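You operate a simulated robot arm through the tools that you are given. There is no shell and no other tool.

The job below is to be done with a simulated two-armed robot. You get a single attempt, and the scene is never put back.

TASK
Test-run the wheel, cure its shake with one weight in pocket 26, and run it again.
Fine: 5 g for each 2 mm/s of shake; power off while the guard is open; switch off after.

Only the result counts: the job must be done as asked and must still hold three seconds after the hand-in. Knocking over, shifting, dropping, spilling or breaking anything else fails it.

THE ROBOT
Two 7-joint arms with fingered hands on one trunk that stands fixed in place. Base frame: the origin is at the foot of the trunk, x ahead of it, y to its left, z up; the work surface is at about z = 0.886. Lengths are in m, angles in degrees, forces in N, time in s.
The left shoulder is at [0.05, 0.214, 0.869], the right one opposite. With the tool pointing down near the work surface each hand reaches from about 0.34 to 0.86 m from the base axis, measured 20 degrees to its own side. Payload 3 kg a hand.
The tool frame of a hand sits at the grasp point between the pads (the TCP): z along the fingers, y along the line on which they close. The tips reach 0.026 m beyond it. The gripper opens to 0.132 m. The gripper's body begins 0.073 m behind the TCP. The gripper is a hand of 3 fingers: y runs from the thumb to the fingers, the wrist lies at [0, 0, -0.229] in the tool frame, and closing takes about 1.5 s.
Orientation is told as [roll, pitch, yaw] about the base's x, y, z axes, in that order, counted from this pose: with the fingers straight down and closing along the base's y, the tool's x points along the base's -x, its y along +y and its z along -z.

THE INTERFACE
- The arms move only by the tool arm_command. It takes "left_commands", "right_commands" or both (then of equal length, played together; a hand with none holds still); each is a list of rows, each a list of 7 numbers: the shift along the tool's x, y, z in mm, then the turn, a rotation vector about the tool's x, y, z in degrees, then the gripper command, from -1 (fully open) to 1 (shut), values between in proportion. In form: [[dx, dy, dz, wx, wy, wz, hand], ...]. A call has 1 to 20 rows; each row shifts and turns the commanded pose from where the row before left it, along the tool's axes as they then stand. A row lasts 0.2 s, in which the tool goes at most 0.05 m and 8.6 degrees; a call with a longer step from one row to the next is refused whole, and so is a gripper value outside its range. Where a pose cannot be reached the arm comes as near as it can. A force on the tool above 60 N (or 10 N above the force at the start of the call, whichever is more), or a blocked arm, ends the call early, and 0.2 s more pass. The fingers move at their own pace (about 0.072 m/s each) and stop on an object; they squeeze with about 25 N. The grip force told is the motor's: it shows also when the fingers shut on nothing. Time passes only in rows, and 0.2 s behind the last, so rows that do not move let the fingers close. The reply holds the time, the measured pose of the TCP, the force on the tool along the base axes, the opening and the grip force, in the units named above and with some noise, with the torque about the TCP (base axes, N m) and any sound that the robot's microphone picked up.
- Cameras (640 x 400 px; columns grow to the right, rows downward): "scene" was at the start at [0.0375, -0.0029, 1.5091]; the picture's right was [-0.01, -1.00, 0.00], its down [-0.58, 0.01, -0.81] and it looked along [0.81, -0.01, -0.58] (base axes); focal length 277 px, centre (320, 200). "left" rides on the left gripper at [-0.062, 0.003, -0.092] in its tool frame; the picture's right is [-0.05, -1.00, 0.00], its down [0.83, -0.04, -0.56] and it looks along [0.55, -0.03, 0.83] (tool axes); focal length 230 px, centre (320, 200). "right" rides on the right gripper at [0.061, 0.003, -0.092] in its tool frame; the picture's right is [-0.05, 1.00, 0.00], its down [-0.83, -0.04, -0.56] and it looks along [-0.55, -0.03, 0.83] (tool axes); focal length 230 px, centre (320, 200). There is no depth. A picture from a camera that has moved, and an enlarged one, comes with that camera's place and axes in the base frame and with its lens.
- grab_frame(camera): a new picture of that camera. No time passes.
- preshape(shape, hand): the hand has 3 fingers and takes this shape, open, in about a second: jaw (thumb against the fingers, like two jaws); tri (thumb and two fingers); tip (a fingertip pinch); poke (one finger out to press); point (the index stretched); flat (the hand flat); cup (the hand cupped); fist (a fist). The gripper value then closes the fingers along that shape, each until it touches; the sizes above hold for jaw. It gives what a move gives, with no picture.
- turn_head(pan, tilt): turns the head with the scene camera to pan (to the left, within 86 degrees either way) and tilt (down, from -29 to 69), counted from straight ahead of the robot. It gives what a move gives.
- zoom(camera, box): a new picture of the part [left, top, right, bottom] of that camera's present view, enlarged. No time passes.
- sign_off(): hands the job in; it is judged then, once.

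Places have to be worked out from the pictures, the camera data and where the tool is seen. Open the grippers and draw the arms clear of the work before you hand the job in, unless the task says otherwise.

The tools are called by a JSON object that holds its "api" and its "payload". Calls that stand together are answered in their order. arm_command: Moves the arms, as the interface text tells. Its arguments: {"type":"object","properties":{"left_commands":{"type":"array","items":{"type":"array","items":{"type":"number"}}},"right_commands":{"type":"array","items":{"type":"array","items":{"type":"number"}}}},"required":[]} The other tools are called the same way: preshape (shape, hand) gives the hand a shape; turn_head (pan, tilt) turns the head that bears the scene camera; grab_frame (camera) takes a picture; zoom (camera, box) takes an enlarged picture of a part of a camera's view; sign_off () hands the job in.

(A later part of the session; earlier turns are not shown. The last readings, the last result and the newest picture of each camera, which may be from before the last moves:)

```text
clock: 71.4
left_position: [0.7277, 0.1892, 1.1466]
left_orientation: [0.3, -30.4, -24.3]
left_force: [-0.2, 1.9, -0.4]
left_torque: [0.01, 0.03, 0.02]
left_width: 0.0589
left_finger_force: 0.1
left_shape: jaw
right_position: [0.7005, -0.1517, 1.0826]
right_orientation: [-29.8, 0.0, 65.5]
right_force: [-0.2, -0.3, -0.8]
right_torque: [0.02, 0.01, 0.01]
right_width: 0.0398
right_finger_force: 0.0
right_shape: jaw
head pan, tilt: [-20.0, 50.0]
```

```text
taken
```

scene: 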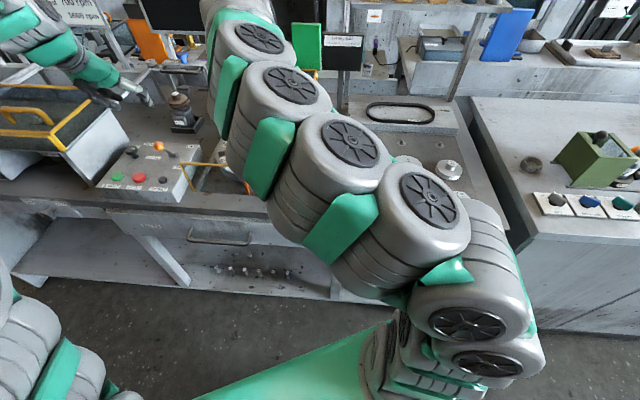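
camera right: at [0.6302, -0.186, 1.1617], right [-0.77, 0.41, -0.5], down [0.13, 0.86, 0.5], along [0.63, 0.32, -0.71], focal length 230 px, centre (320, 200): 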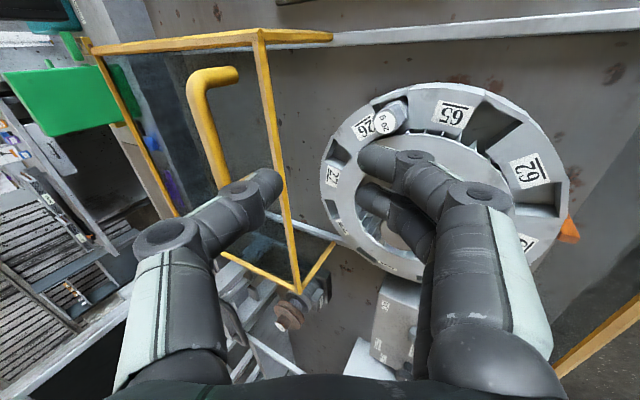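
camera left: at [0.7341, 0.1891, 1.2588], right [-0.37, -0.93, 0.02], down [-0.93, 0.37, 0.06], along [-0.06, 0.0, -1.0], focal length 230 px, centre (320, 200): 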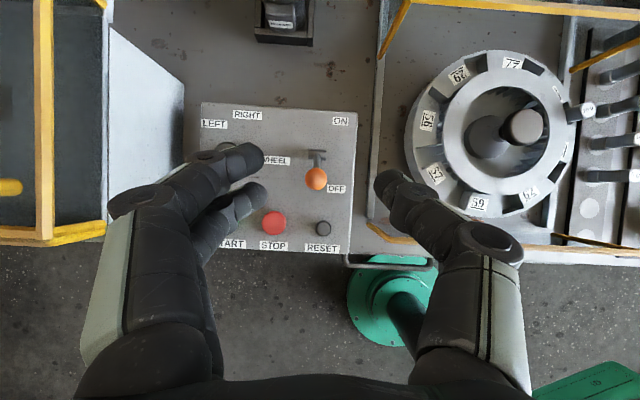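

The arm passes well above the bench and touches nothing. I turn the head back and move the right hand above the guard handle.

{"api": "turn_head", "payload": {"pan": -0.8, "tilt": 35.7}}

{"api": "arm_command", "payload": {"right_commands": [[0, -7.5, -13, 0, 0, 0, 0.4], [-1.1, -33.6, 19.4, 0, 0, 0, 0.4], [-1.1, -33.6, 19.4, 0, 0, 0, 0.4], [-1.1, -33.6, 19.4, 0, 0, 0, 0.4], [-1.1, -33.6, 19.4, 0, 0, 0, 0.4], [0, 0, 0, 0, 0, 0, 0.4]]}}

{"api": "grab_frame", "payload": {"camera": "right"}}

{"api": "grab_frame", "payload": {"camera": "scene"}}

```text
clock: 72.2
left_position: [0.727, 0.1898, 1.1473]
left_orientation: [0.3, -30.5, -24.2]
left_force: [0.8, -0.5, -0.6]
left_torque: [-0.02, -0.04, 0.0]
left_width: 0.0591
left_finger_force: 0.0
left_shape: jaw
right_position: [0.7008, -0.1503, 1.0817]
right_orientation: [-29.8, 0.1, 65.4]
right_force: [-0.4, 0.0, -0.2]
right_torque: [0.0, 0.04, -0.01]
right_width: 0.0395
right_finger_force: 0.0
right_shape: jaw
head pan, tilt: [-0.8, 35.7]
```

```text
clock: 73.6
left_position: [0.7271, 0.1896, 1.1469]
left_orientation: [0.2, -30.4, -24.3]
left_force: [1.2, -0.1, 0.0]
left_torque: [-0.01, -0.02, 0.0]
left_width: 0.0589
left_finger_force: 0.0
left_shape: jaw
right_position: [0.8448, -0.2154, 1.0992]
right_orientation: [-30.0, -0.1, 65.3]
right_force: [0.0, 0.1, 0.9]
right_torque: [0.01, -0.01, 0.01]
right_width: 0.0395
right_finger_force: 0.2
right_shape: jaw
head pan, tilt: [-0.8, 35.7]
```

```text
taken
camera right: at [0.7738, -0.2499, 1.178], right [-0.76, 0.41, -0.5], down [0.13, 0.86, 0.5], along [0.63, 0.32, -0.71], focal length 230 px, centre (320, 200)
```

right: 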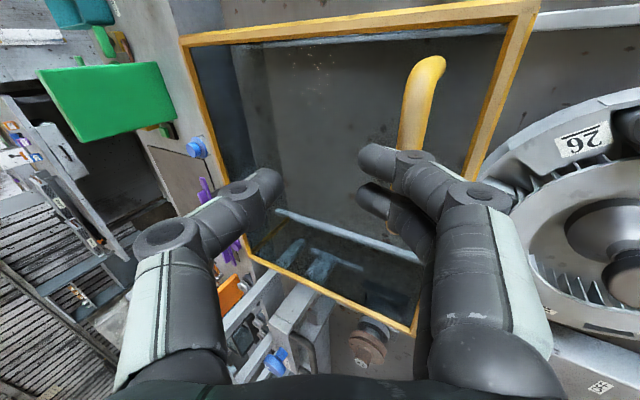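

```text
taken
```

scene: 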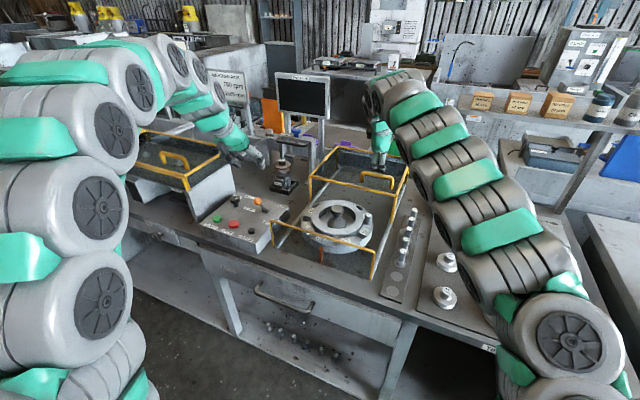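

The bar is at about s = 0.83 along the bench, about 2 cm nearer than my hand. I back up that much and lower the narrow jaws around it.

{"api": "arm_command", "payload": {"right_commands": [[0, 19, -11, 0, 0, 0, 0.45], [0, 10, 17, 0, 0, 0, 0.45], [0, 10, 17, 0, 0, 0, 0.45], [0, 0, 0, 0, 0, 0, 0.45]]}}

{"api": "grab_frame", "payload": {"camera": "right"}}

{"api": "zoom", "payload": {"camera": "scene", "box": [330, 140, 430, 220]}}

```text
clock: 74.6
left_position: [0.7275, 0.19, 1.1477]
left_orientation: [0.3, -30.4, -24.2]
left_force: [-0.2, 0.1, 0.3]
left_torque: [-0.02, 0.01, -0.02]
left_width: 0.0588
left_finger_force: 0.0
left_shape: jaw
right_position: [0.8231, -0.2033, 1.0589]
right_orientation: [-29.9, 0.1, 65.4]
right_force: [-0.1, -0.1, -0.7]
right_torque: [0.03, 0.0, -0.03]
right_width: 0.0364
right_finger_force: 0.0
right_shape: jaw
head pan, tilt: [-0.8, 35.7]
```

```text
taken
camera right: at [0.7532, -0.2391, 1.1369], right [-0.77, 0.41, -0.5], down [0.13, 0.86, 0.5], along [0.63, 0.32, -0.71], focal length 230 px, centre (320, 200)
```

right: 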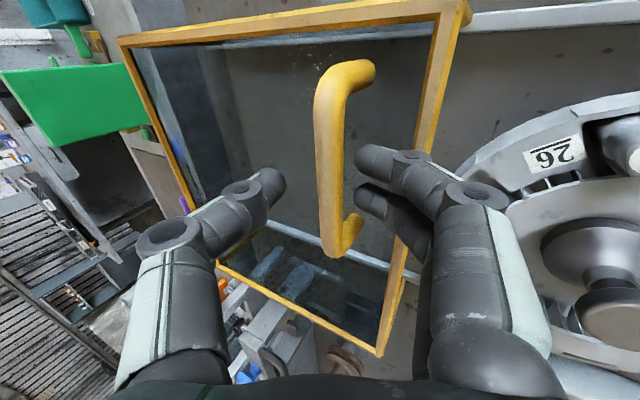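

```text
5.00 times, centred on (380, 180) of scene
camera zoom: at [0.0375, -0.0028, 1.5091], right [-0.01, -1.0, 0.0], down [-0.58, 0.01, -0.81], along [0.81, -0.01, -0.58], focal length 1385 px, centre (20, 300)
```

zoom: 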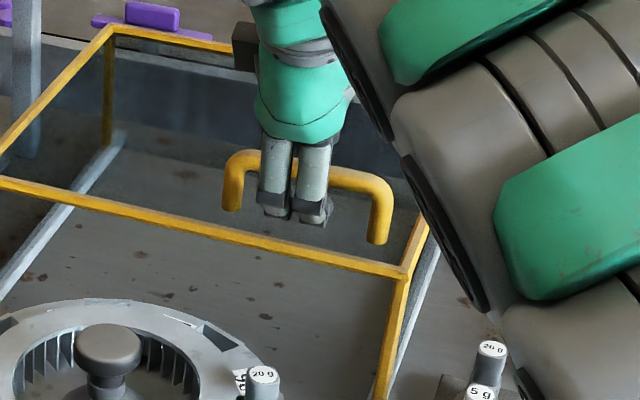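

The bar sits between thumb and fingers. I go down the rest and close to cage it.

{"api": "arm_command", "payload": {"right_commands": [[0, 9, 15.6, 0, 0, 0, 0.45], [0, 0, 0, 0, 0, 0, 0.45], [0, 0, 0, 0, 0, 0, 1], [0, 0, 0, 0, 0, 0, 1], [0, 0, 0, 0, 0, 0, 1], [0, 0, 0, 0, 0, 0, 1]]}}

{"api": "grab_frame", "payload": {"camera": "right"}}

```text
clock: 76.0
left_position: [0.7272, 0.1893, 1.1466]
left_orientation: [0.3, -30.4, -24.3]
left_force: [-0.2, 0.6, 0.3]
left_torque: [-0.01, -0.03, 0.02]
left_width: 0.0591
left_finger_force: 0.1
left_shape: jaw
right_position: [0.8233, -0.2045, 1.0398]
right_orientation: [-29.9, 0.1, 65.4]
right_force: [-0.3, -0.9, -0.2]
right_torque: [0.0, 0.0, 0.01]
right_width: 0.0
right_finger_force: 25.0
right_shape: jaw
head pan, tilt: [-0.8, 35.7]
```

```text
taken
camera right: at [0.7542, -0.2393, 1.1185], right [-0.77, 0.41, -0.5], down [0.13, 0.86, 0.5], along [0.63, 0.32, -0.71], focal length 230 px, centre (320, 200)
```

right: 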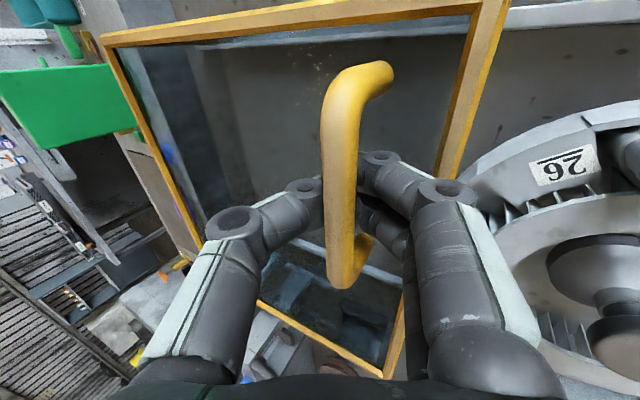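

The bar is caged. I pull the guard back toward closed, pausing before its front bar reaches the weight to check clearance.

{"api": "arm_command", "payload": {"right_commands": [[0, 10, -5.8, 0, 0, 0, 1], [0, 13, -7.5, 0, 0, 0, 1], [0, 13, -7.5, 0, 0, 0, 1], [0, 13, -7.5, 0, 0, 0, 1], [0, 13, -7.5, 0, 0, 0, 1], [0, 0, 0, 0, 0, 0, 1]]}}

{"api": "grab_frame", "payload": {"camera": "right"}}

{"api": "zoom", "payload": {"camera": "scene", "box": [290, 160, 420, 260]}}

{"api": "zoom", "payload": {"camera": "left", "box": [400, 0, 640, 200]}}

```text
clock: 77.4
left_position: [0.7271, 0.1881, 1.1483]
left_orientation: [0.2, -30.4, -24.2]
left_force: [-0.6, 0.2, -0.8]
left_torque: [0.02, 0.02, 0.01]
left_width: 0.0586
left_finger_force: 0.0
left_shape: jaw
right_position: [0.7568, -0.1725, 1.0394]
right_orientation: [-30.0, 0.0, 65.3]
right_force: [1.1, -0.4, 0.0]
right_torque: [0.0, 0.02, 0.03]
right_width: 0.0002
right_finger_force: 25.1
right_shape: jaw
head pan, tilt: [-0.8, 35.7]
```

```text
taken
camera right: at [0.6875, -0.2083, 1.1183], right [-0.77, 0.41, -0.5], down [0.13, 0.86, 0.5], along [0.63, 0.32, -0.71], focal length 230 px, centre (320, 200)
```

right: 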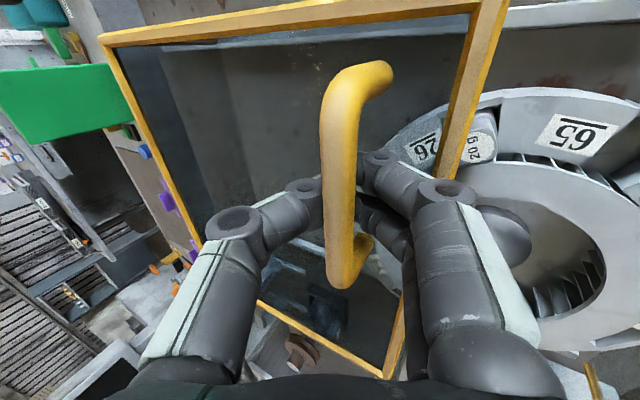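

```text
4.00 times, centred on (355, 210) of scene
camera zoom: at [0.0375, -0.0028, 1.5091], right [-0.01, -1.0, 0.0], down [-0.58, 0.01, -0.81], along [0.81, -0.01, -0.58], focal length 1108 px, centre (180, 160)
```

zoom: 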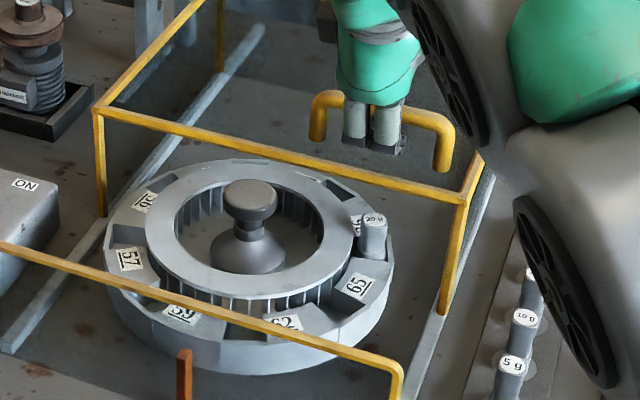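

```text
2.00 times, centred on (520, 100) of left
camera zoom: at [0.7341, 0.1891, 1.2589], right [-0.37, -0.93, 0.02], down [-0.93, 0.37, 0.06], along [-0.06, 0.0, -1.0], focal length 460 px, centre (-80, 400)
```

zoom: 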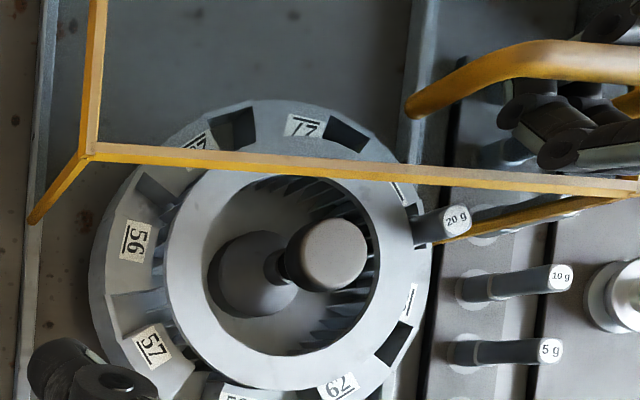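

The hub knob is about as tall as the weight and fits under the guard, so the weight will clear too. I keep pulling the guard closed.

{"api": "arm_command", "payload": {"right_commands": [[0, 10, -5.8, 0, 0, 0, 1], [0, 10, -5.8, 0, 0, 0, 1], [0, 10, -5.8, 0, 0, 0, 1], [0, 10, -5.8, 0, 0, 0, 1], [0, 10, -5.8, 0, 0, 0, 1], [0, 0, 0, 0, 0, 0, 1]]}}

{"api": "zoom", "payload": {"camera": "left", "box": [400, 40, 640, 240]}}

{"api": "zoom", "payload": {"camera": "scene", "box": [290, 160, 420, 260]}}

```text
clock: 78.8
left_position: [0.7268, 0.1889, 1.1489]
left_orientation: [0.3, -30.4, -24.3]
left_force: [-0.3, 0.6, -0.4]
left_torque: [0.0, 0.03, -0.01]
left_width: 0.0588
left_finger_force: 0.1
left_shape: jaw
right_position: [0.7067, -0.1478, 1.0404]
right_orientation: [-30.0, 0.2, 65.3]
right_force: [-0.3, -0.6, 0.6]
right_torque: [0.01, 0.02, 0.0]
right_width: 0.0
right_finger_force: 24.9
right_shape: jaw
head pan, tilt: [-0.8, 35.7]
```

```text
2.00 times, centred on (520, 140) of left
camera zoom: at [0.7341, 0.189, 1.2588], right [-0.37, -0.93, 0.02], down [-0.93, 0.37, 0.06], along [-0.06, 0.0, -1.0], focal length 460 px, centre (-80, 320)
```

zoom: 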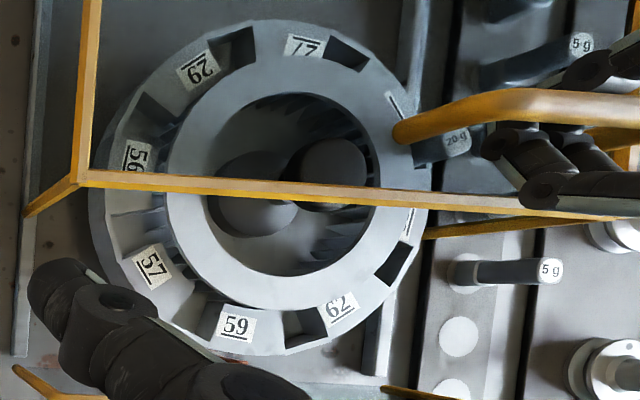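

```text
4.00 times, centred on (355, 210) of scene
camera zoom: at [0.0375, -0.0028, 1.5091], right [-0.01, -1.0, 0.0], down [-0.58, 0.01, -0.81], along [0.81, -0.01, -0.58], focal length 1108 px, centre (180, 160)
```

zoom: 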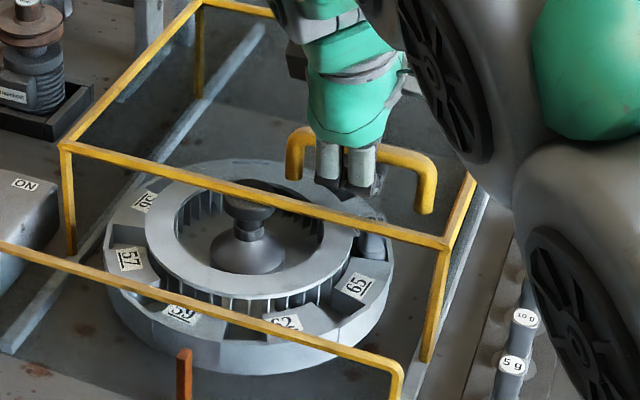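

The front bar has passed over the weight without touching it. I continue to the closed stop.

{"api": "arm_command", "payload": {"right_commands": [[0, 10, -5.8, 0, 0, 0, 1], [0, 10, -5.8, 0, 0, 0, 1], [0, 10, -5.8, 0, 0, 0, 1], [0, 10, -5.8, 0, 0, 0, 1], [0, 10, -5.8, 0, 0, 0, 1], [0, 10, -5.8, 0, 0, 0, 1], [0, 10, -5.8, 0, 0, 0, 1], [0, 10, -5.8, 0, 0, 0, 1], [0, 0, 0, 0, 0, 0, 1]]}}

{"api": "grab_frame", "payload": {"camera": "right"}}

{"api": "zoom", "payload": {"camera": "scene", "box": [250, 150, 420, 290]}}

```text
clock: 80.8
left_position: [0.7274, 0.1898, 1.1472]
left_orientation: [0.3, -30.5, -24.2]
left_force: [-0.3, 0.2, -1.0]
left_torque: [0.05, 0.05, 0.0]
left_width: 0.059
left_finger_force: 0.1
left_shape: jaw
right_position: [0.6222, -0.111, 1.0417]
right_orientation: [-30.0, 0.0, 65.4]
right_force: [1.7, 0.3, 0.0]
right_torque: [-0.02, 0.0, 0.0]
right_width: 0.0
right_finger_force: 24.0
right_shape: jaw
head pan, tilt: [-0.8, 35.7]
```

```text
taken
camera right: at [0.5515, -0.1447, 1.1201], right [-0.77, 0.41, -0.5], down [0.13, 0.86, 0.5], along [0.63, 0.32, -0.71], focal length 230 px, centre (320, 200)
```

right: 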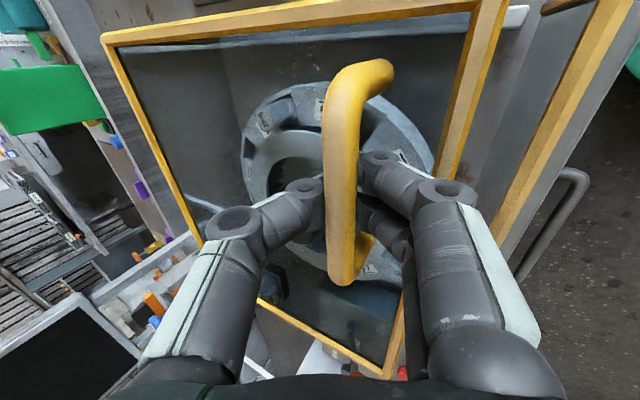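

```text
2.86 times, centred on (335, 220) of scene
camera zoom: at [0.0375, -0.0028, 1.5091], right [-0.01, -1.0, 0.0], down [-0.58, 0.01, -0.81], along [0.81, -0.01, -0.58], focal length 792 px, centre (277, 143)
```

zoom: 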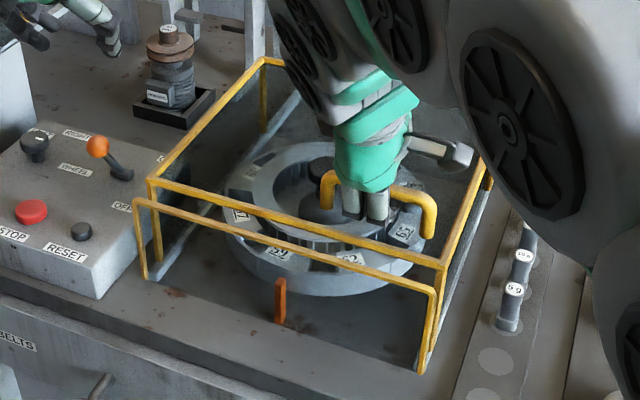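

About 3 cm remains. I pull on in smaller steps until the stop is felt.

{"api": "arm_command", "payload": {"right_commands": [[0, 8.7, -5, 0, 0, 0, 1], [0, 8.7, -5, 0, 0, 0, 1], [0, 5, -2.9, 0, 0, 0, 1], [0, 5, -2.9, 0, 0, 0, 1], [0, 5, -2.9, 0, 0, 0, 1], [0, 4, -2.3, 0, 0, 0, 1], [0, 0, 0, 0, 0, 0, 1]]}}

{"api": "grab_frame", "payload": {"camera": "right"}}

{"api": "zoom", "payload": {"camera": "scene", "box": [250, 150, 420, 290]}}

```text
clock: 82.4
left_position: [0.729, 0.1886, 1.1473]
left_orientation: [0.3, -30.4, -24.2]
left_force: [-0.3, -0.1, 0.3]
left_torque: [0.0, -0.02, 0.0]
left_width: 0.0589
left_finger_force: 0.1
left_shape: jaw
right_position: [0.5837, -0.093, 1.0416]
right_orientation: [-30.0, 0.0, 65.3]
right_force: [49.1, -17.0, -11.9]
right_torque: [0.08, 0.23, 0.02]
right_width: 0.0
right_finger_force: 25.0
right_shape: jaw
head pan, tilt: [-0.8, 35.7]
```

```text
taken
camera right: at [0.5137, -0.128, 1.1209], right [-0.76, 0.41, -0.5], down [0.13, 0.86, 0.5], along [0.63, 0.32, -0.71], focal length 230 px, centre (320, 200)
```

right: 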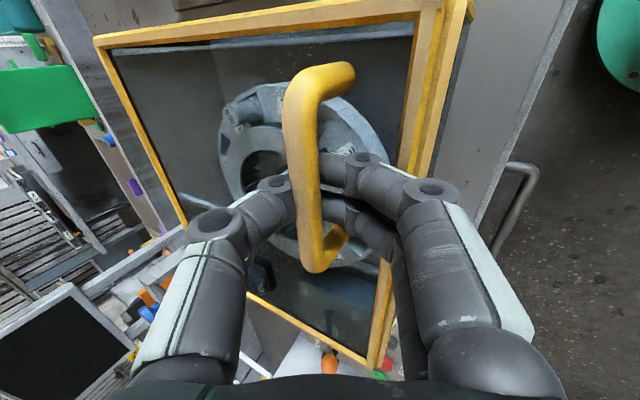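

```text
2.86 times, centred on (335, 220) of scene
camera zoom: at [0.0385, -0.0032, 1.5091], right [-0.01, -1.0, 0.0], down [-0.58, 0.01, -0.81], along [0.81, -0.01, -0.58], focal length 792 px, centre (277, 143)
```

zoom: 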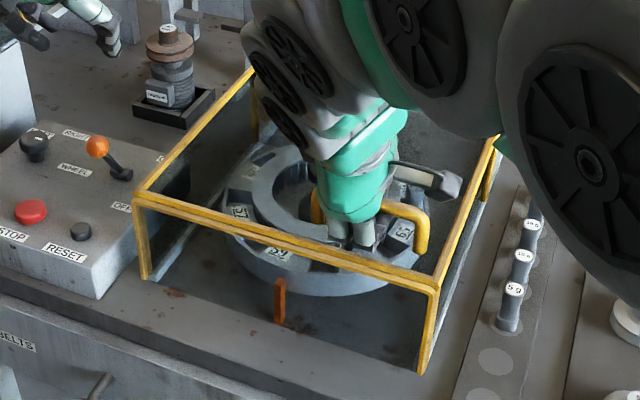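

The guard is against its closed stop (≈50 N). I ease off a few millimetres, open the fingers, and rise straight up without pushing it.

{"api": "arm_command", "payload": {"right_commands": [[0, -6, 3.5, 0, 0, 0, 1], [0, 0, 0, 0, 0, 0, 0.45], [0, 0, 0, 0, 0, 0, 0.45], [0, 0, 0, 0, 0, 0, 0.45]]}}

{"api": "grab_frame", "payload": {"camera": "right"}}

{"api": "zoom", "payload": {"camera": "scene", "box": [250, 150, 420, 290]}}

```text
clock: 83.4
left_position: [0.7266, 0.1893, 1.1475]
left_orientation: [0.2, -30.4, -24.2]
left_force: [0.1, -0.1, -0.6]
left_torque: [-0.03, 0.03, 0.04]
left_width: 0.0585
left_finger_force: 0.0
left_shape: jaw
right_position: [0.5882, -0.0947, 1.0428]
right_orientation: [-29.8, 0.1, 65.4]
right_force: [0.5, -0.8, -0.3]
right_torque: [-0.04, 0.0, -0.04]
right_width: 0.0358
right_finger_force: 0.1
right_shape: jaw
head pan, tilt: [-0.8, 35.7]
```

```text
taken
camera right: at [0.5194, -0.1304, 1.1209], right [-0.77, 0.41, -0.5], down [0.13, 0.86, 0.5], along [0.63, 0.32, -0.71], focal length 230 px, centre (320, 200)
```

right: 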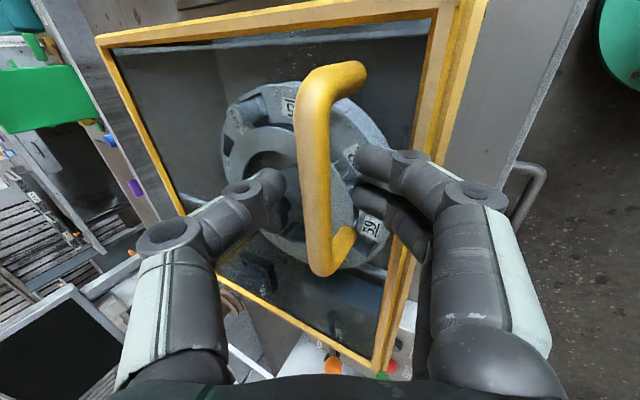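

```text
2.86 times, centred on (335, 220) of scene
camera zoom: at [0.0375, -0.0028, 1.5091], right [-0.01, -1.0, 0.0], down [-0.58, 0.01, -0.81], along [0.81, -0.01, -0.58], focal length 792 px, centre (277, 143)
```

zoom: 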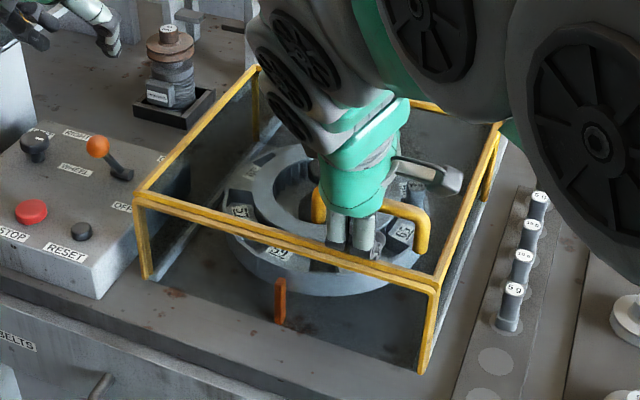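

The guard stays closed and the fingers are open around the bar. I rise straight up and away.

{"api": "arm_command", "payload": {"right_commands": [[0, -7.5, -13, 0, 0, 0, 0.45], [0, -12, -21, 0, 0, 0, 0.45], [0, -20, -35, 0, 0, 0, 0.45], [0, 10, -40, 0, 0, 0, 0.45], [40, 0, -20, 0, 0, 0, 0.45], [40, 0, 0, 0, 0, 0, 0.45], [0, 0, 0, 0, 0, 0, 0.45]]}}

{"api": "grab_frame", "payload": {"camera": "scene"}}

{"api": "zoom", "payload": {"camera": "scene", "box": [250, 150, 420, 290]}}

{"api": "grab_frame", "payload": {"camera": "left"}}

```text
clock: 85.0
left_position: [0.7269, 0.1893, 1.1473]
left_orientation: [0.3, -30.4, -24.1]
left_force: [-0.1, 0.5, 0.2]
left_torque: [0.01, -0.01, 0.0]
left_width: 0.0588
left_finger_force: 0.0
left_shape: jaw
right_position: [0.5221, -0.15, 1.164]
right_orientation: [-30.0, 0.2, 65.4]
right_force: [-0.3, 0.2, 0.3]
right_torque: [0.0, 0.01, 0.03]
right_width: 0.036
right_finger_force: 0.0
right_shape: jaw
head pan, tilt: [-0.8, 35.7]
```

```text
taken
```

scene: 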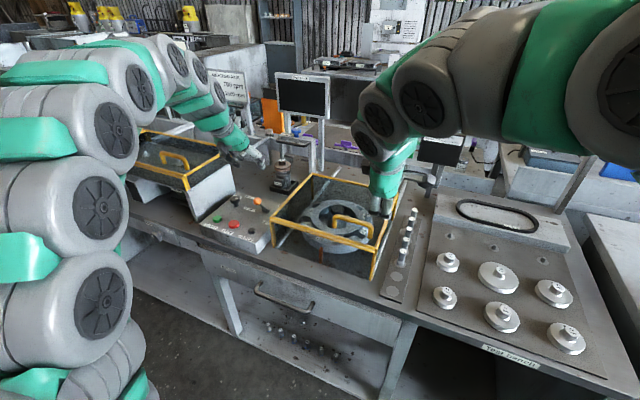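

```text
2.86 times, centred on (335, 220) of scene
camera zoom: at [0.0374, -0.0028, 1.5091], right [-0.01, -1.0, 0.0], down [-0.58, 0.01, -0.81], along [0.81, -0.01, -0.58], focal length 792 px, centre (277, 143)
```

zoom: 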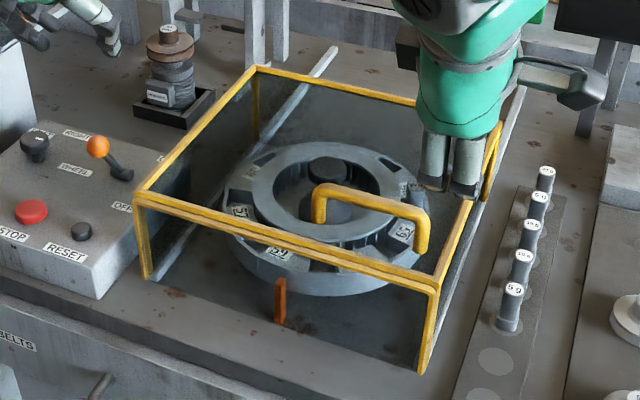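

```text
taken
camera left: at [0.7341, 0.189, 1.2588], right [-0.37, -0.93, 0.02], down [-0.93, 0.37, 0.06], along [-0.06, 0.0, -1.0], focal length 230 px, centre (320, 200)
```

left: 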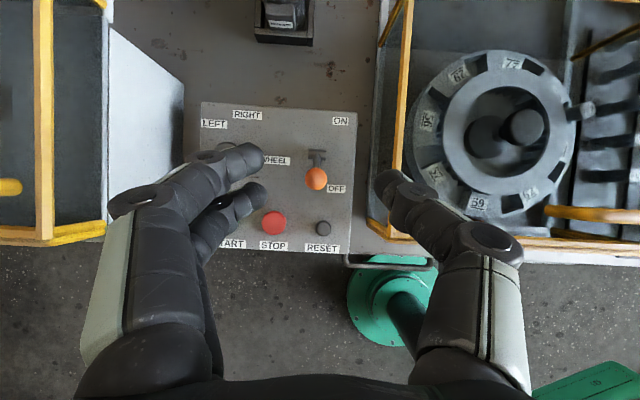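

The guard is closed flush and the weight is in place. Now power ON again: I straighten and close the left hand, and set it robot-side of the lever ball.

{"api": "arm_command", "payload": {"left_commands": [[0, 0, 0, 0, 7.5, 0, 1], [0, 0, 0, 0, 7.5, 0, 1], [0, 0, 0, 0, 7.5, 0, 1], [0, 0, 0, 0, 7.8, 0, 1], [34, 0, 0, 0, 0, 0, 1], [33, 0, 0, 0, 0, 0, 1], [0, 0, 45, 0, 0, 0, 1], [0, 0, 45, 0, 0, 0, 1], [0, 0, 45, 0, 0, 0, 1], [0, 0, 12, 0, 0, 0, 1], [0, 0, 0, 0, 0, 0, 1]]}}

{"api": "zoom", "payload": {"camera": "scene", "box": [180, 150, 300, 250]}}

{"api": "grab_frame", "payload": {"camera": "left"}}

```text
clock: 87.4
left_position: [0.6742, 0.214, 0.9971]
left_orientation: [0.3, -4.0, -24.2]
left_force: [-0.2, -0.4, 0.4]
left_torque: [-0.02, 0.01, 0.01]
left_width: 0.0
left_finger_force: 24.6
left_shape: jaw
left hand out of reach, approached as far as the arm can: row 4
right_position: [0.5218, -0.1504, 1.1652]
right_orientation: [-30.0, 0.1, 65.3]
right_force: [-0.3, 0.7, 0.4]
right_torque: [0.02, 0.04, -0.02]
right_width: 0.0362
right_finger_force: 0.0
right_shape: jaw
head pan, tilt: [-0.8, 35.7]
```

```text
4.00 times, centred on (240, 200) of scene
camera zoom: at [0.0375, -0.0028, 1.5091], right [-0.01, -1.0, 0.0], down [-0.58, 0.01, -0.81], along [0.81, -0.01, -0.58], focal length 1108 px, centre (640, 200)
```

zoom: 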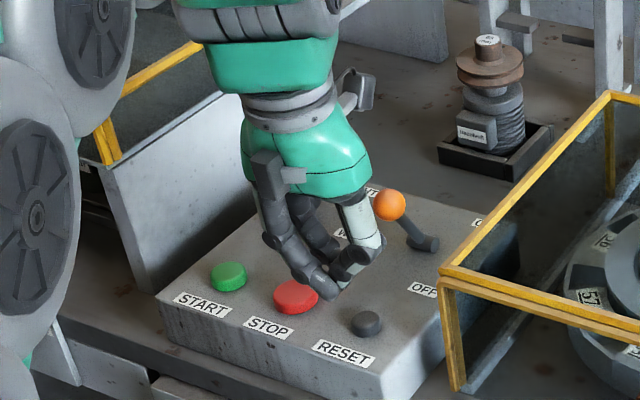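

```text
taken
camera left: at [0.7242, 0.1938, 1.0945], right [-0.36, -0.93, 0.0], down [-0.81, 0.31, 0.5], along [-0.46, 0.18, -0.87], focal length 230 px, centre (320, 200)
```

left: 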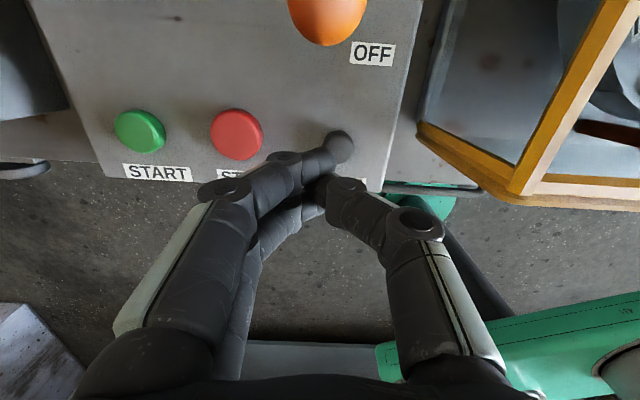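

In position, in line with the ball. I push forward to ON.

{"api": "arm_command", "payload": {"left_commands": [[-15, 0, 0, 0, 0, 0, 1], [-12, 0, 0, 0, 0, 0, 1], [-12, 0, 0, 0, 0, 0, 1], [-12, 0, 0, 0, 0, 0, 1], [-12, 0, 0, 0, 0, 0, 1], [-12, 0, 0, 0, 0, 0, 1], [-12, 0, 0, 0, 0, 0, 1], [-12, 0, 0, 0, 0, 0, 1], [-12, 0, 0, 0, 0, 0, 1]]}}

{"api": "zoom", "payload": {"camera": "scene", "box": [180, 150, 300, 250]}}

{"api": "zoom", "payload": {"camera": "scene", "box": [260, 60, 340, 130]}}

```text
clock: 89.4
left_position: [0.775, 0.1684, 1.0044]
left_orientation: [0.2, -3.9, -24.1]
left_force: [-7.2, 2.9, 2.9]
left_torque: [0.07, 0.11, 0.01]
left_width: 0.0002
left_finger_force: 25.5
left_shape: jaw
right_position: [0.5218, -0.1508, 1.1649]
right_orientation: [-30.0, 0.0, 65.4]
right_force: [0.4, 0.4, 0.2]
right_torque: [0.0, 0.0, -0.01]
right_width: 0.0364
right_finger_force: 0.1
right_shape: jaw
head pan, tilt: [-0.8, 35.7]
```

```text
4.00 times, centred on (240, 200) of scene
camera zoom: at [0.0373, -0.0028, 1.5091], right [-0.01, -1.0, 0.0], down [-0.58, 0.01, -0.81], along [0.81, -0.01, -0.58], focal length 1108 px, centre (640, 200)
```

zoom: 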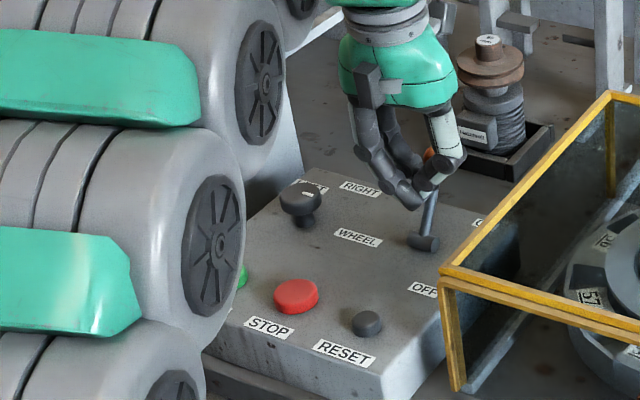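

```text
5.71 times, centred on (300, 95) of scene
camera zoom: at [0.0373, -0.0028, 1.5091], right [-0.01, -1.0, 0.0], down [-0.58, 0.01, -0.81], along [0.81, -0.01, -0.58], focal length 1583 px, centre (434, 800)
```

zoom: 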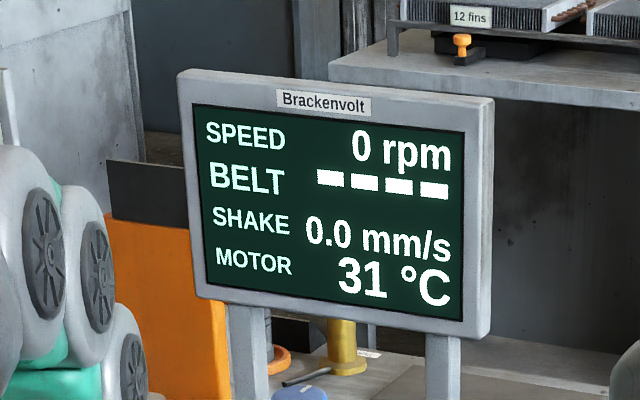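

Power is on, 0 rpm. I seat the lever with a small extra push, then back away and move over START.

{"api": "arm_command", "payload": {"left_commands": [[-4, 0, 0, 0, 0, 0, 1], [33, 0, 0, 0, 0, 0, 1], [34, 0, -15, 0, 0, 0, 1], [34, 11, -15, 0, 0, 0, 1], [0, 40, 0, 0, 0, 0, 1], [0, 40, 0, 0, 0, 0, 1], [0, 30, 0, 0, 0, 0, 1], [0, 0, 25, 0, 0, 0, 1], [0, 0, 10, 0, 0, 0, 1], [0, 0, 0, 0, 0, 0, 1]]}}

{"api": "zoom", "payload": {"camera": "scene", "box": [180, 150, 300, 250]}}

{"api": "grab_frame", "payload": {"camera": "left"}}

{"api": "zoom", "payload": {"camera": "scene", "box": [260, 150, 420, 290]}}

```text
clock: 91.6
left_position: [0.7356, 0.3177, 0.9919]
left_orientation: [0.3, -4.0, -24.1]
left_force: [-0.4, -0.3, 0.2]
left_torque: [0.01, 0.02, 0.01]
left_width: 0.0
left_finger_force: 24.8
left_shape: jaw
right_position: [0.5236, -0.15, 1.165]
right_orientation: [-29.9, 0.1, 65.4]
right_force: [-1.2, 0.7, 0.5]
right_torque: [-0.02, 0.03, 0.01]
right_width: 0.0361
right_finger_force: 0.1
right_shape: jaw
head pan, tilt: [-0.8, 35.7]
```

```text
4.00 times, centred on (240, 200) of scene
camera zoom: at [0.0375, -0.0028, 1.5091], right [-0.01, -1.0, 0.0], down [-0.58, 0.01, -0.81], along [0.81, -0.01, -0.58], focal length 1108 px, centre (640, 200)
```

zoom: 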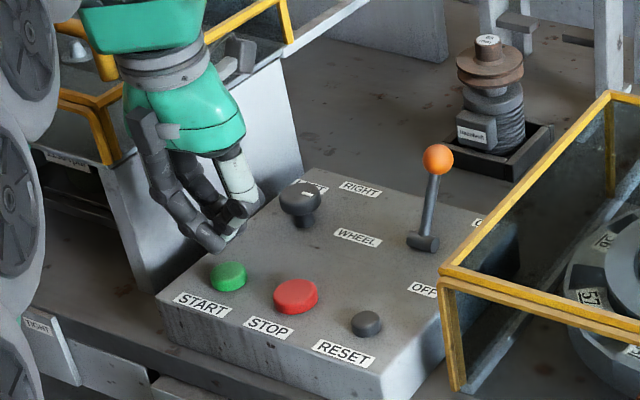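

```text
taken
camera left: at [0.7871, 0.2972, 1.0896], right [-0.36, -0.93, 0.0], down [-0.81, 0.31, 0.5], along [-0.46, 0.18, -0.87], focal length 230 px, centre (320, 200)
```

left: 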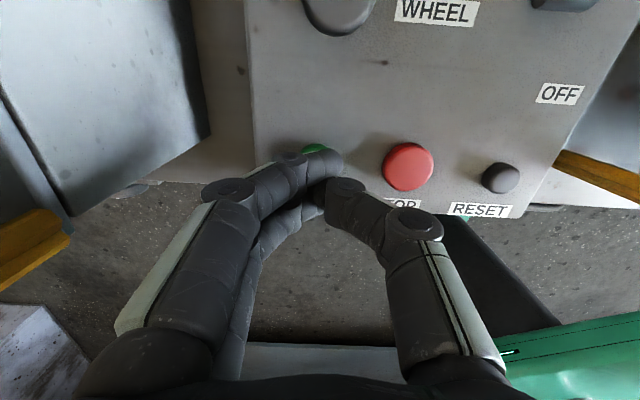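

```text
2.86 times, centred on (340, 220) of scene
camera zoom: at [0.0375, -0.0028, 1.5091], right [-0.01, -1.0, 0.0], down [-0.58, 0.01, -0.81], along [0.81, -0.01, -0.58], focal length 792 px, centre (263, 143)
```

zoom: 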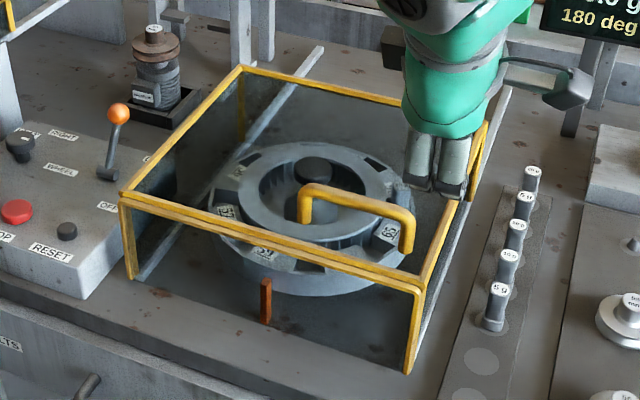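

Lever ON, guard closed, wheel selected. I press START.

{"api": "arm_command", "payload": {"left_commands": [[1, 0, 14, 0, 0, 0, 1], [0, 0, 9, 0, 0, 0, 1], [0, 0, 5, 0, 0, 0, 1], [0, 0, 4, 0, 0, 0, 1], [0, 0, 3, 0, 0, 0, 1]]}}

{"api": "zoom", "payload": {"camera": "scene", "box": [260, 60, 340, 130]}}

```text
clock: 92.8
left_position: [0.739, 0.3164, 0.9589]
left_orientation: [0.4, -4.1, -24.1]
left_force: [-3.0, 1.8, 18.2]
left_torque: [0.08, 0.25, -0.04]
left_width: 0.0001
left_finger_force: 24.7
left_shape: jaw
right_position: [0.5211, -0.1498, 1.1657]
right_orientation: [-30.1, 0.0, 65.4]
right_force: [-0.2, -0.1, 0.5]
right_torque: [-0.02, 0.0, -0.02]
right_width: 0.0361
right_finger_force: 0.0
right_shape: jaw
head pan, tilt: [-0.8, 35.7]
heard: click
```

```text
5.71 times, centred on (300, 95) of scene
camera zoom: at [0.0371, -0.0029, 1.5091], right [-0.01, -1.0, 0.0], down [-0.58, 0.01, -0.81], along [0.81, -0.01, -0.58], focal length 1583 px, centre (434, 800)
```

zoom: 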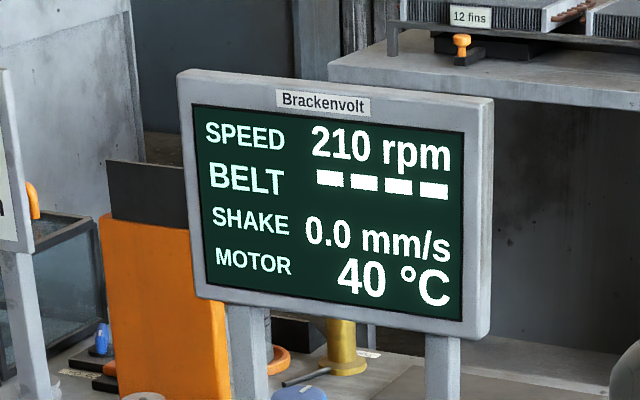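

The wheel is running with shake 0.0 mm/s at 210 rpm. I lift off, move over STOP, and wait for full speed.

{"api": "arm_command", "payload": {"left_commands": [[0, 0, -12, 0, 0, 0, 1], [0, 0, -20, 0, 0, 0, 1], [0, -30, 0, 0, 0, 0, 1], [0, -31, 0, 0, 0, 0, 1], [0, 0, 0, 0, 0, 0, 1], [0, 0, 0, 0, 0, 0, 1], [0, 0, 0, 0, 0, 0, 1], [0, 0, 0, 0, 0, 0, 1], [0, 0, 0, 0, 0, 0, 1], [0, 0, 0, 0, 0, 0, 1], [0, 0, 0, 0, 0, 0, 1], [0, 0, 0, 0, 0, 0, 1]]}}

{"api": "zoom", "payload": {"camera": "scene", "box": [260, 60, 340, 130]}}

{"api": "zoom", "payload": {"camera": "scene", "box": [400, 120, 480, 180]}}

{"api": "grab_frame", "payload": {"camera": "left"}}

```text
clock: 95.4
left_position: [0.7118, 0.2644, 0.9905]
left_orientation: [0.2, -4.0, -24.1]
left_force: [0.2, 0.1, 0.3]
left_torque: [0.04, 0.0, 0.0]
left_width: 0.0003
left_finger_force: 24.8
left_shape: jaw
right_position: [0.523, -0.1521, 1.1663]
right_orientation: [-29.9, 0.1, 65.4]
right_force: [0.3, 0.3, -0.1]
right_torque: [-0.02, -0.02, 0.01]
right_width: 0.0359
right_finger_force: 0.0
right_shape: jaw
head pan, tilt: [-0.8, 35.7]
```

```text
5.71 times, centred on (300, 95) of scene
camera zoom: at [0.0375, -0.0028, 1.5091], right [-0.01, -1.0, 0.0], down [-0.58, 0.01, -0.81], along [0.81, -0.01, -0.58], focal length 1583 px, centre (434, 800)
```

zoom: 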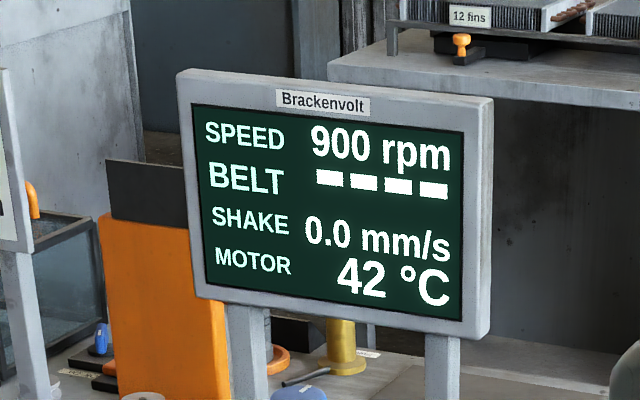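

```text
6.67 times, centred on (440, 150) of scene
camera zoom: at [0.0375, -0.0028, 1.5091], right [-0.01, -1.0, 0.0], down [-0.58, 0.01, -0.81], along [0.81, -0.01, -0.58], focal length 1847 px, centre (-480, 533)
```

zoom: 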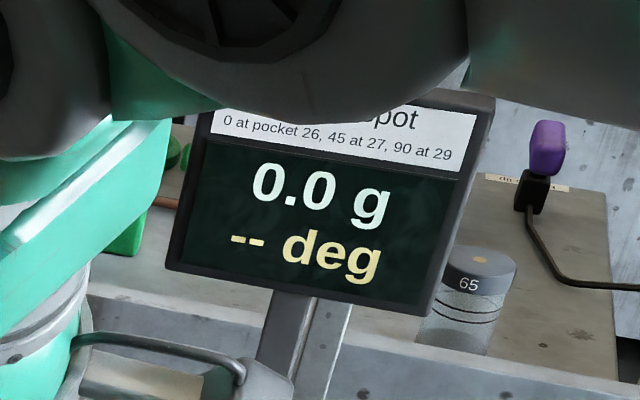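

```text
taken
camera left: at [0.7627, 0.2428, 1.0867], right [-0.36, -0.93, 0.0], down [-0.81, 0.31, 0.5], along [-0.46, 0.18, -0.87], focal length 230 px, centre (320, 200)
```

left: 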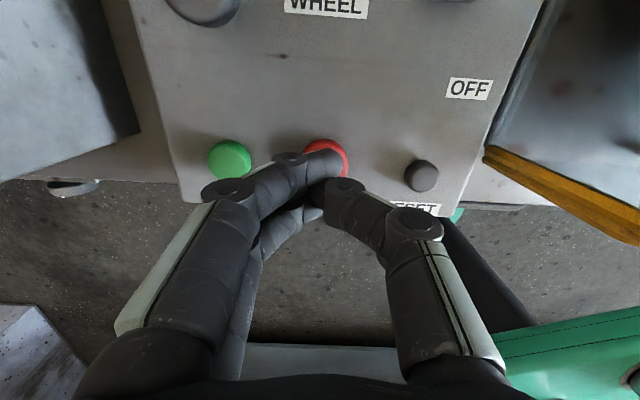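

At 900 rpm the shake is 0.0 mm/s and the heavy-spot display shows 0.0 g: the wheel is balanced. I let it run a moment longer, then press STOP.

{"api": "arm_command", "payload": {"left_commands": [[0, -2, 0, 0, 0, 0, 1], [0, 0, 0, 0, 0, 0, 1], [0, 0, 0, 0, 0, 0, 1], [0, 0, 0, 0, 0, 0, 1], [0, 0, 12, 0, 0, 0, 1], [0, 0, 9, 0, 0, 0, 1], [0, 0, 6, 0, 0, 0, 1], [0, 0, 4, 0, 0, 0, 1], [0, 0, 3, 0, 0, 0, 1]]}}

{"api": "zoom", "payload": {"camera": "scene", "box": [260, 60, 340, 130]}}

```text
clock: 97.4
left_position: [0.7121, 0.2603, 0.957]
left_orientation: [0.2, -4.1, -24.1]
left_force: [-3.5, -0.3, 27.6]
left_torque: [-0.02, 0.1, -0.02]
left_width: 0.0002
left_finger_force: 24.8
left_shape: jaw
right_position: [0.5228, -0.152, 1.1658]
right_orientation: [-29.9, -0.1, 65.5]
right_force: [0.4, 0.0, -0.2]
right_torque: [0.0, 0.01, 0.0]
right_width: 0.0361
right_finger_force: 0.0
right_shape: jaw
head pan, tilt: [-0.8, 35.7]
heard: click
```

```text
5.71 times, centred on (300, 95) of scene
camera zoom: at [0.037, -0.003, 1.5091], right [-0.01, -1.0, 0.0], down [-0.58, 0.01, -0.81], along [0.81, -0.01, -0.58], focal length 1583 px, centre (434, 800)
```

zoom: 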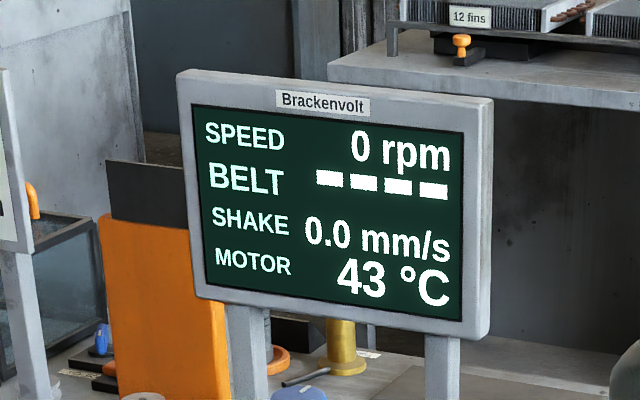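

Stopped at 0 rpm. Now switch off: I lift and go back to the tilted, half-open pose near the lever ball.

{"api": "arm_command", "payload": {"left_commands": [[0, 0, -45, 0, 0, 0, 1], [0, 0, -45, 0, 0, 0, 1], [0, 0, -45, 0, 0, 0, 1], [-32, -29, -4, 0, 0, 0, 1], [-32, -29, -4, 0, 0, 0, 1], [0, 0, 0, 0, -6.5, 0, 0.2], [0, 0, 0, 0, -6.5, 0, 0.2], [0, 0, 0, 0, -6.5, 0, 0.2], [0, 0, 0, 0, -6.5, 0, 0.2], [0, 0, 0, 0, 0, 0, 0.2]]}}

{"api": "grab_frame", "payload": {"camera": "left"}}

```text
clock: 99.6
left_position: [0.7392, 0.1848, 1.1036]
left_orientation: [0.3, -30.1, -24.3]
left_force: [-1.0, -0.8, 0.2]
left_torque: [-0.01, -0.04, 0.0]
left_width: 0.0525
left_finger_force: 0.0
left_shape: jaw
right_position: [0.5222, -0.1502, 1.165]
right_orientation: [-30.0, 0.1, 65.3]
right_force: [-0.1, -1.0, 0.5]
right_torque: [-0.02, 0.01, 0.01]
right_width: 0.036
right_finger_force: 0.0
right_shape: jaw
head pan, tilt: [-0.8, 35.7]
```

```text
taken
camera left: at [0.7457, 0.1837, 1.2144], right [-0.37, -0.93, 0.02], down [-0.93, 0.37, 0.06], along [-0.07, 0.0, -1.0], focal length 230 px, centre (320, 200)
```

left: 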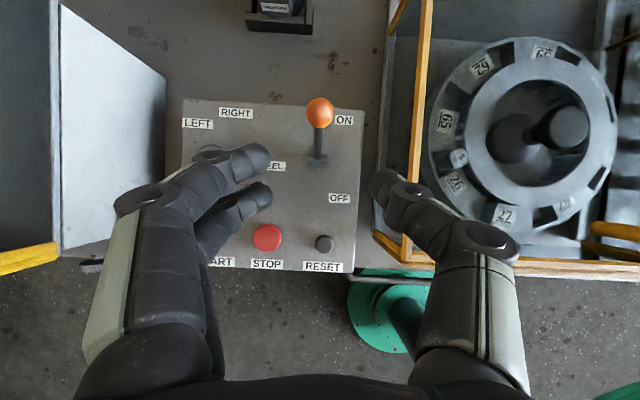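

Same pose as last time, and the weight is still visible beside plate 26. I close around the ball and pull it back to OFF.

{"api": "arm_command", "payload": {"left_commands": [[-19, 0, 35.8, 0, 0, 0, 0.2], [-19, 0, 35.8, 0, 0, 0, 0.2], [12.5, 0, 21.7, 0, 0, 0, 0.2], [12.5, 0, 21.7, 0, 0, 0, 0.2], [0, 0, 0, 0, 0, 0, 0.2], [0, 0, 0, 0, 0, 0, 1], [0, 0, 0, 0, 0, 0, 1], [0, 0, 0, 0, 0, 0, 1], [0, 0, 0, 0, 0, 0, 1], [8.4, 0, -9.5, 0, 0, 0, 1], [9.4, 0, -7.7, 0, 0, 0, 1], [9.9, 0, -6.9, 0, 0, 0, 1], [10.9, 0, -5.1, 0, 0, 0, 1], [11.9, 0, -3.4, 0, 0, 0, 1], [6, 0, -1.5, 0, 0, 0, 1]]}}

{"api": "zoom", "payload": {"camera": "scene", "box": [180, 150, 300, 250]}}

{"api": "zoom", "payload": {"camera": "scene", "box": [260, 60, 340, 130]}}

{"api": "grab_frame", "payload": {"camera": "left"}}

```text
clock: 102.8
left_position: [0.7434, 0.1812, 1.013]
left_orientation: [0.5, -30.4, -24.4]
left_force: [52.4, -24.4, -13.6]
left_torque: [-0.47, -0.86, 0.01]
left_width: 0.0064
left_finger_force: 25.6
left_shape: jaw
right_position: [0.5228, -0.1524, 1.1648]
right_orientation: [-30.0, 0.0, 65.5]
right_force: [1.2, -0.3, 0.1]
right_torque: [-0.04, 0.0, 0.0]
right_width: 0.0362
right_finger_force: 0.1
right_shape: jaw
head pan, tilt: [-0.8, 35.7]
```

```text
4.00 times, centred on (240, 200) of scene
camera zoom: at [0.0386, -0.0033, 1.5091], right [-0.02, -1.0, 0.0], down [-0.58, 0.01, -0.81], along [0.81, -0.01, -0.58], focal length 1108 px, centre (640, 200)
```

zoom: 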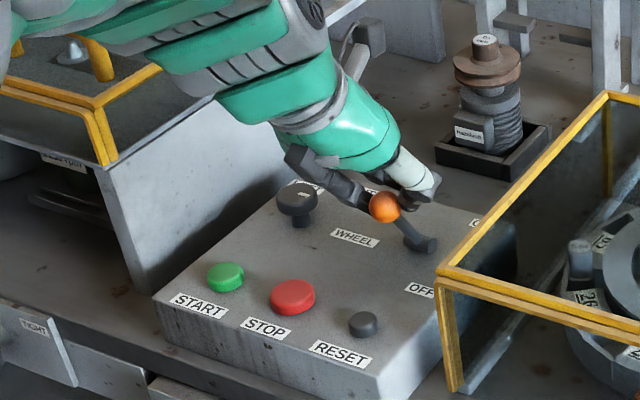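

```text
5.71 times, centred on (300, 95) of scene
camera zoom: at [0.0386, -0.0033, 1.5091], right [-0.02, -1.0, 0.0], down [-0.58, 0.01, -0.81], along [0.81, -0.01, -0.58], focal length 1583 px, centre (434, 800)
```

zoom: 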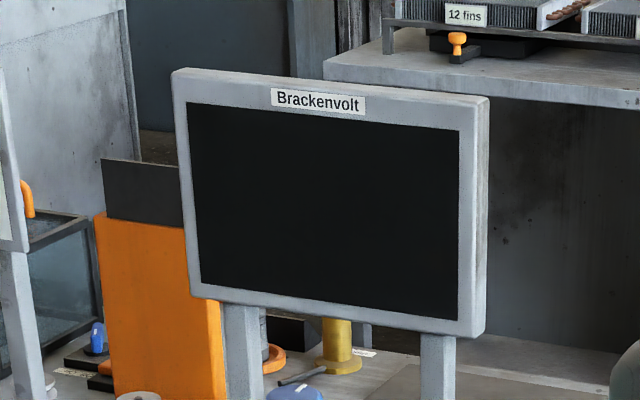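

```text
taken
camera left: at [0.7517, 0.1807, 1.1245], right [-0.37, -0.93, 0.02], down [-0.93, 0.37, 0.06], along [-0.06, 0.0, -1.0], focal length 230 px, centre (320, 200)
```

left: 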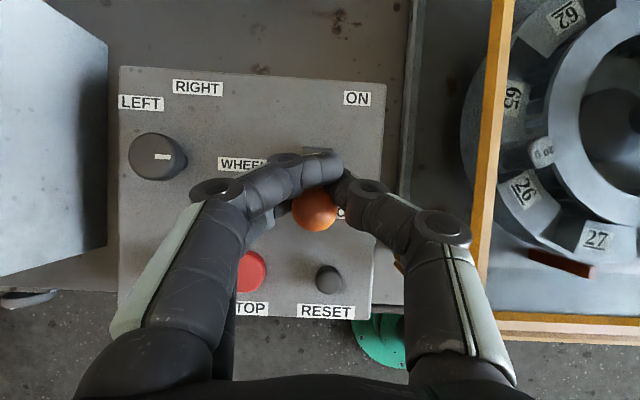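

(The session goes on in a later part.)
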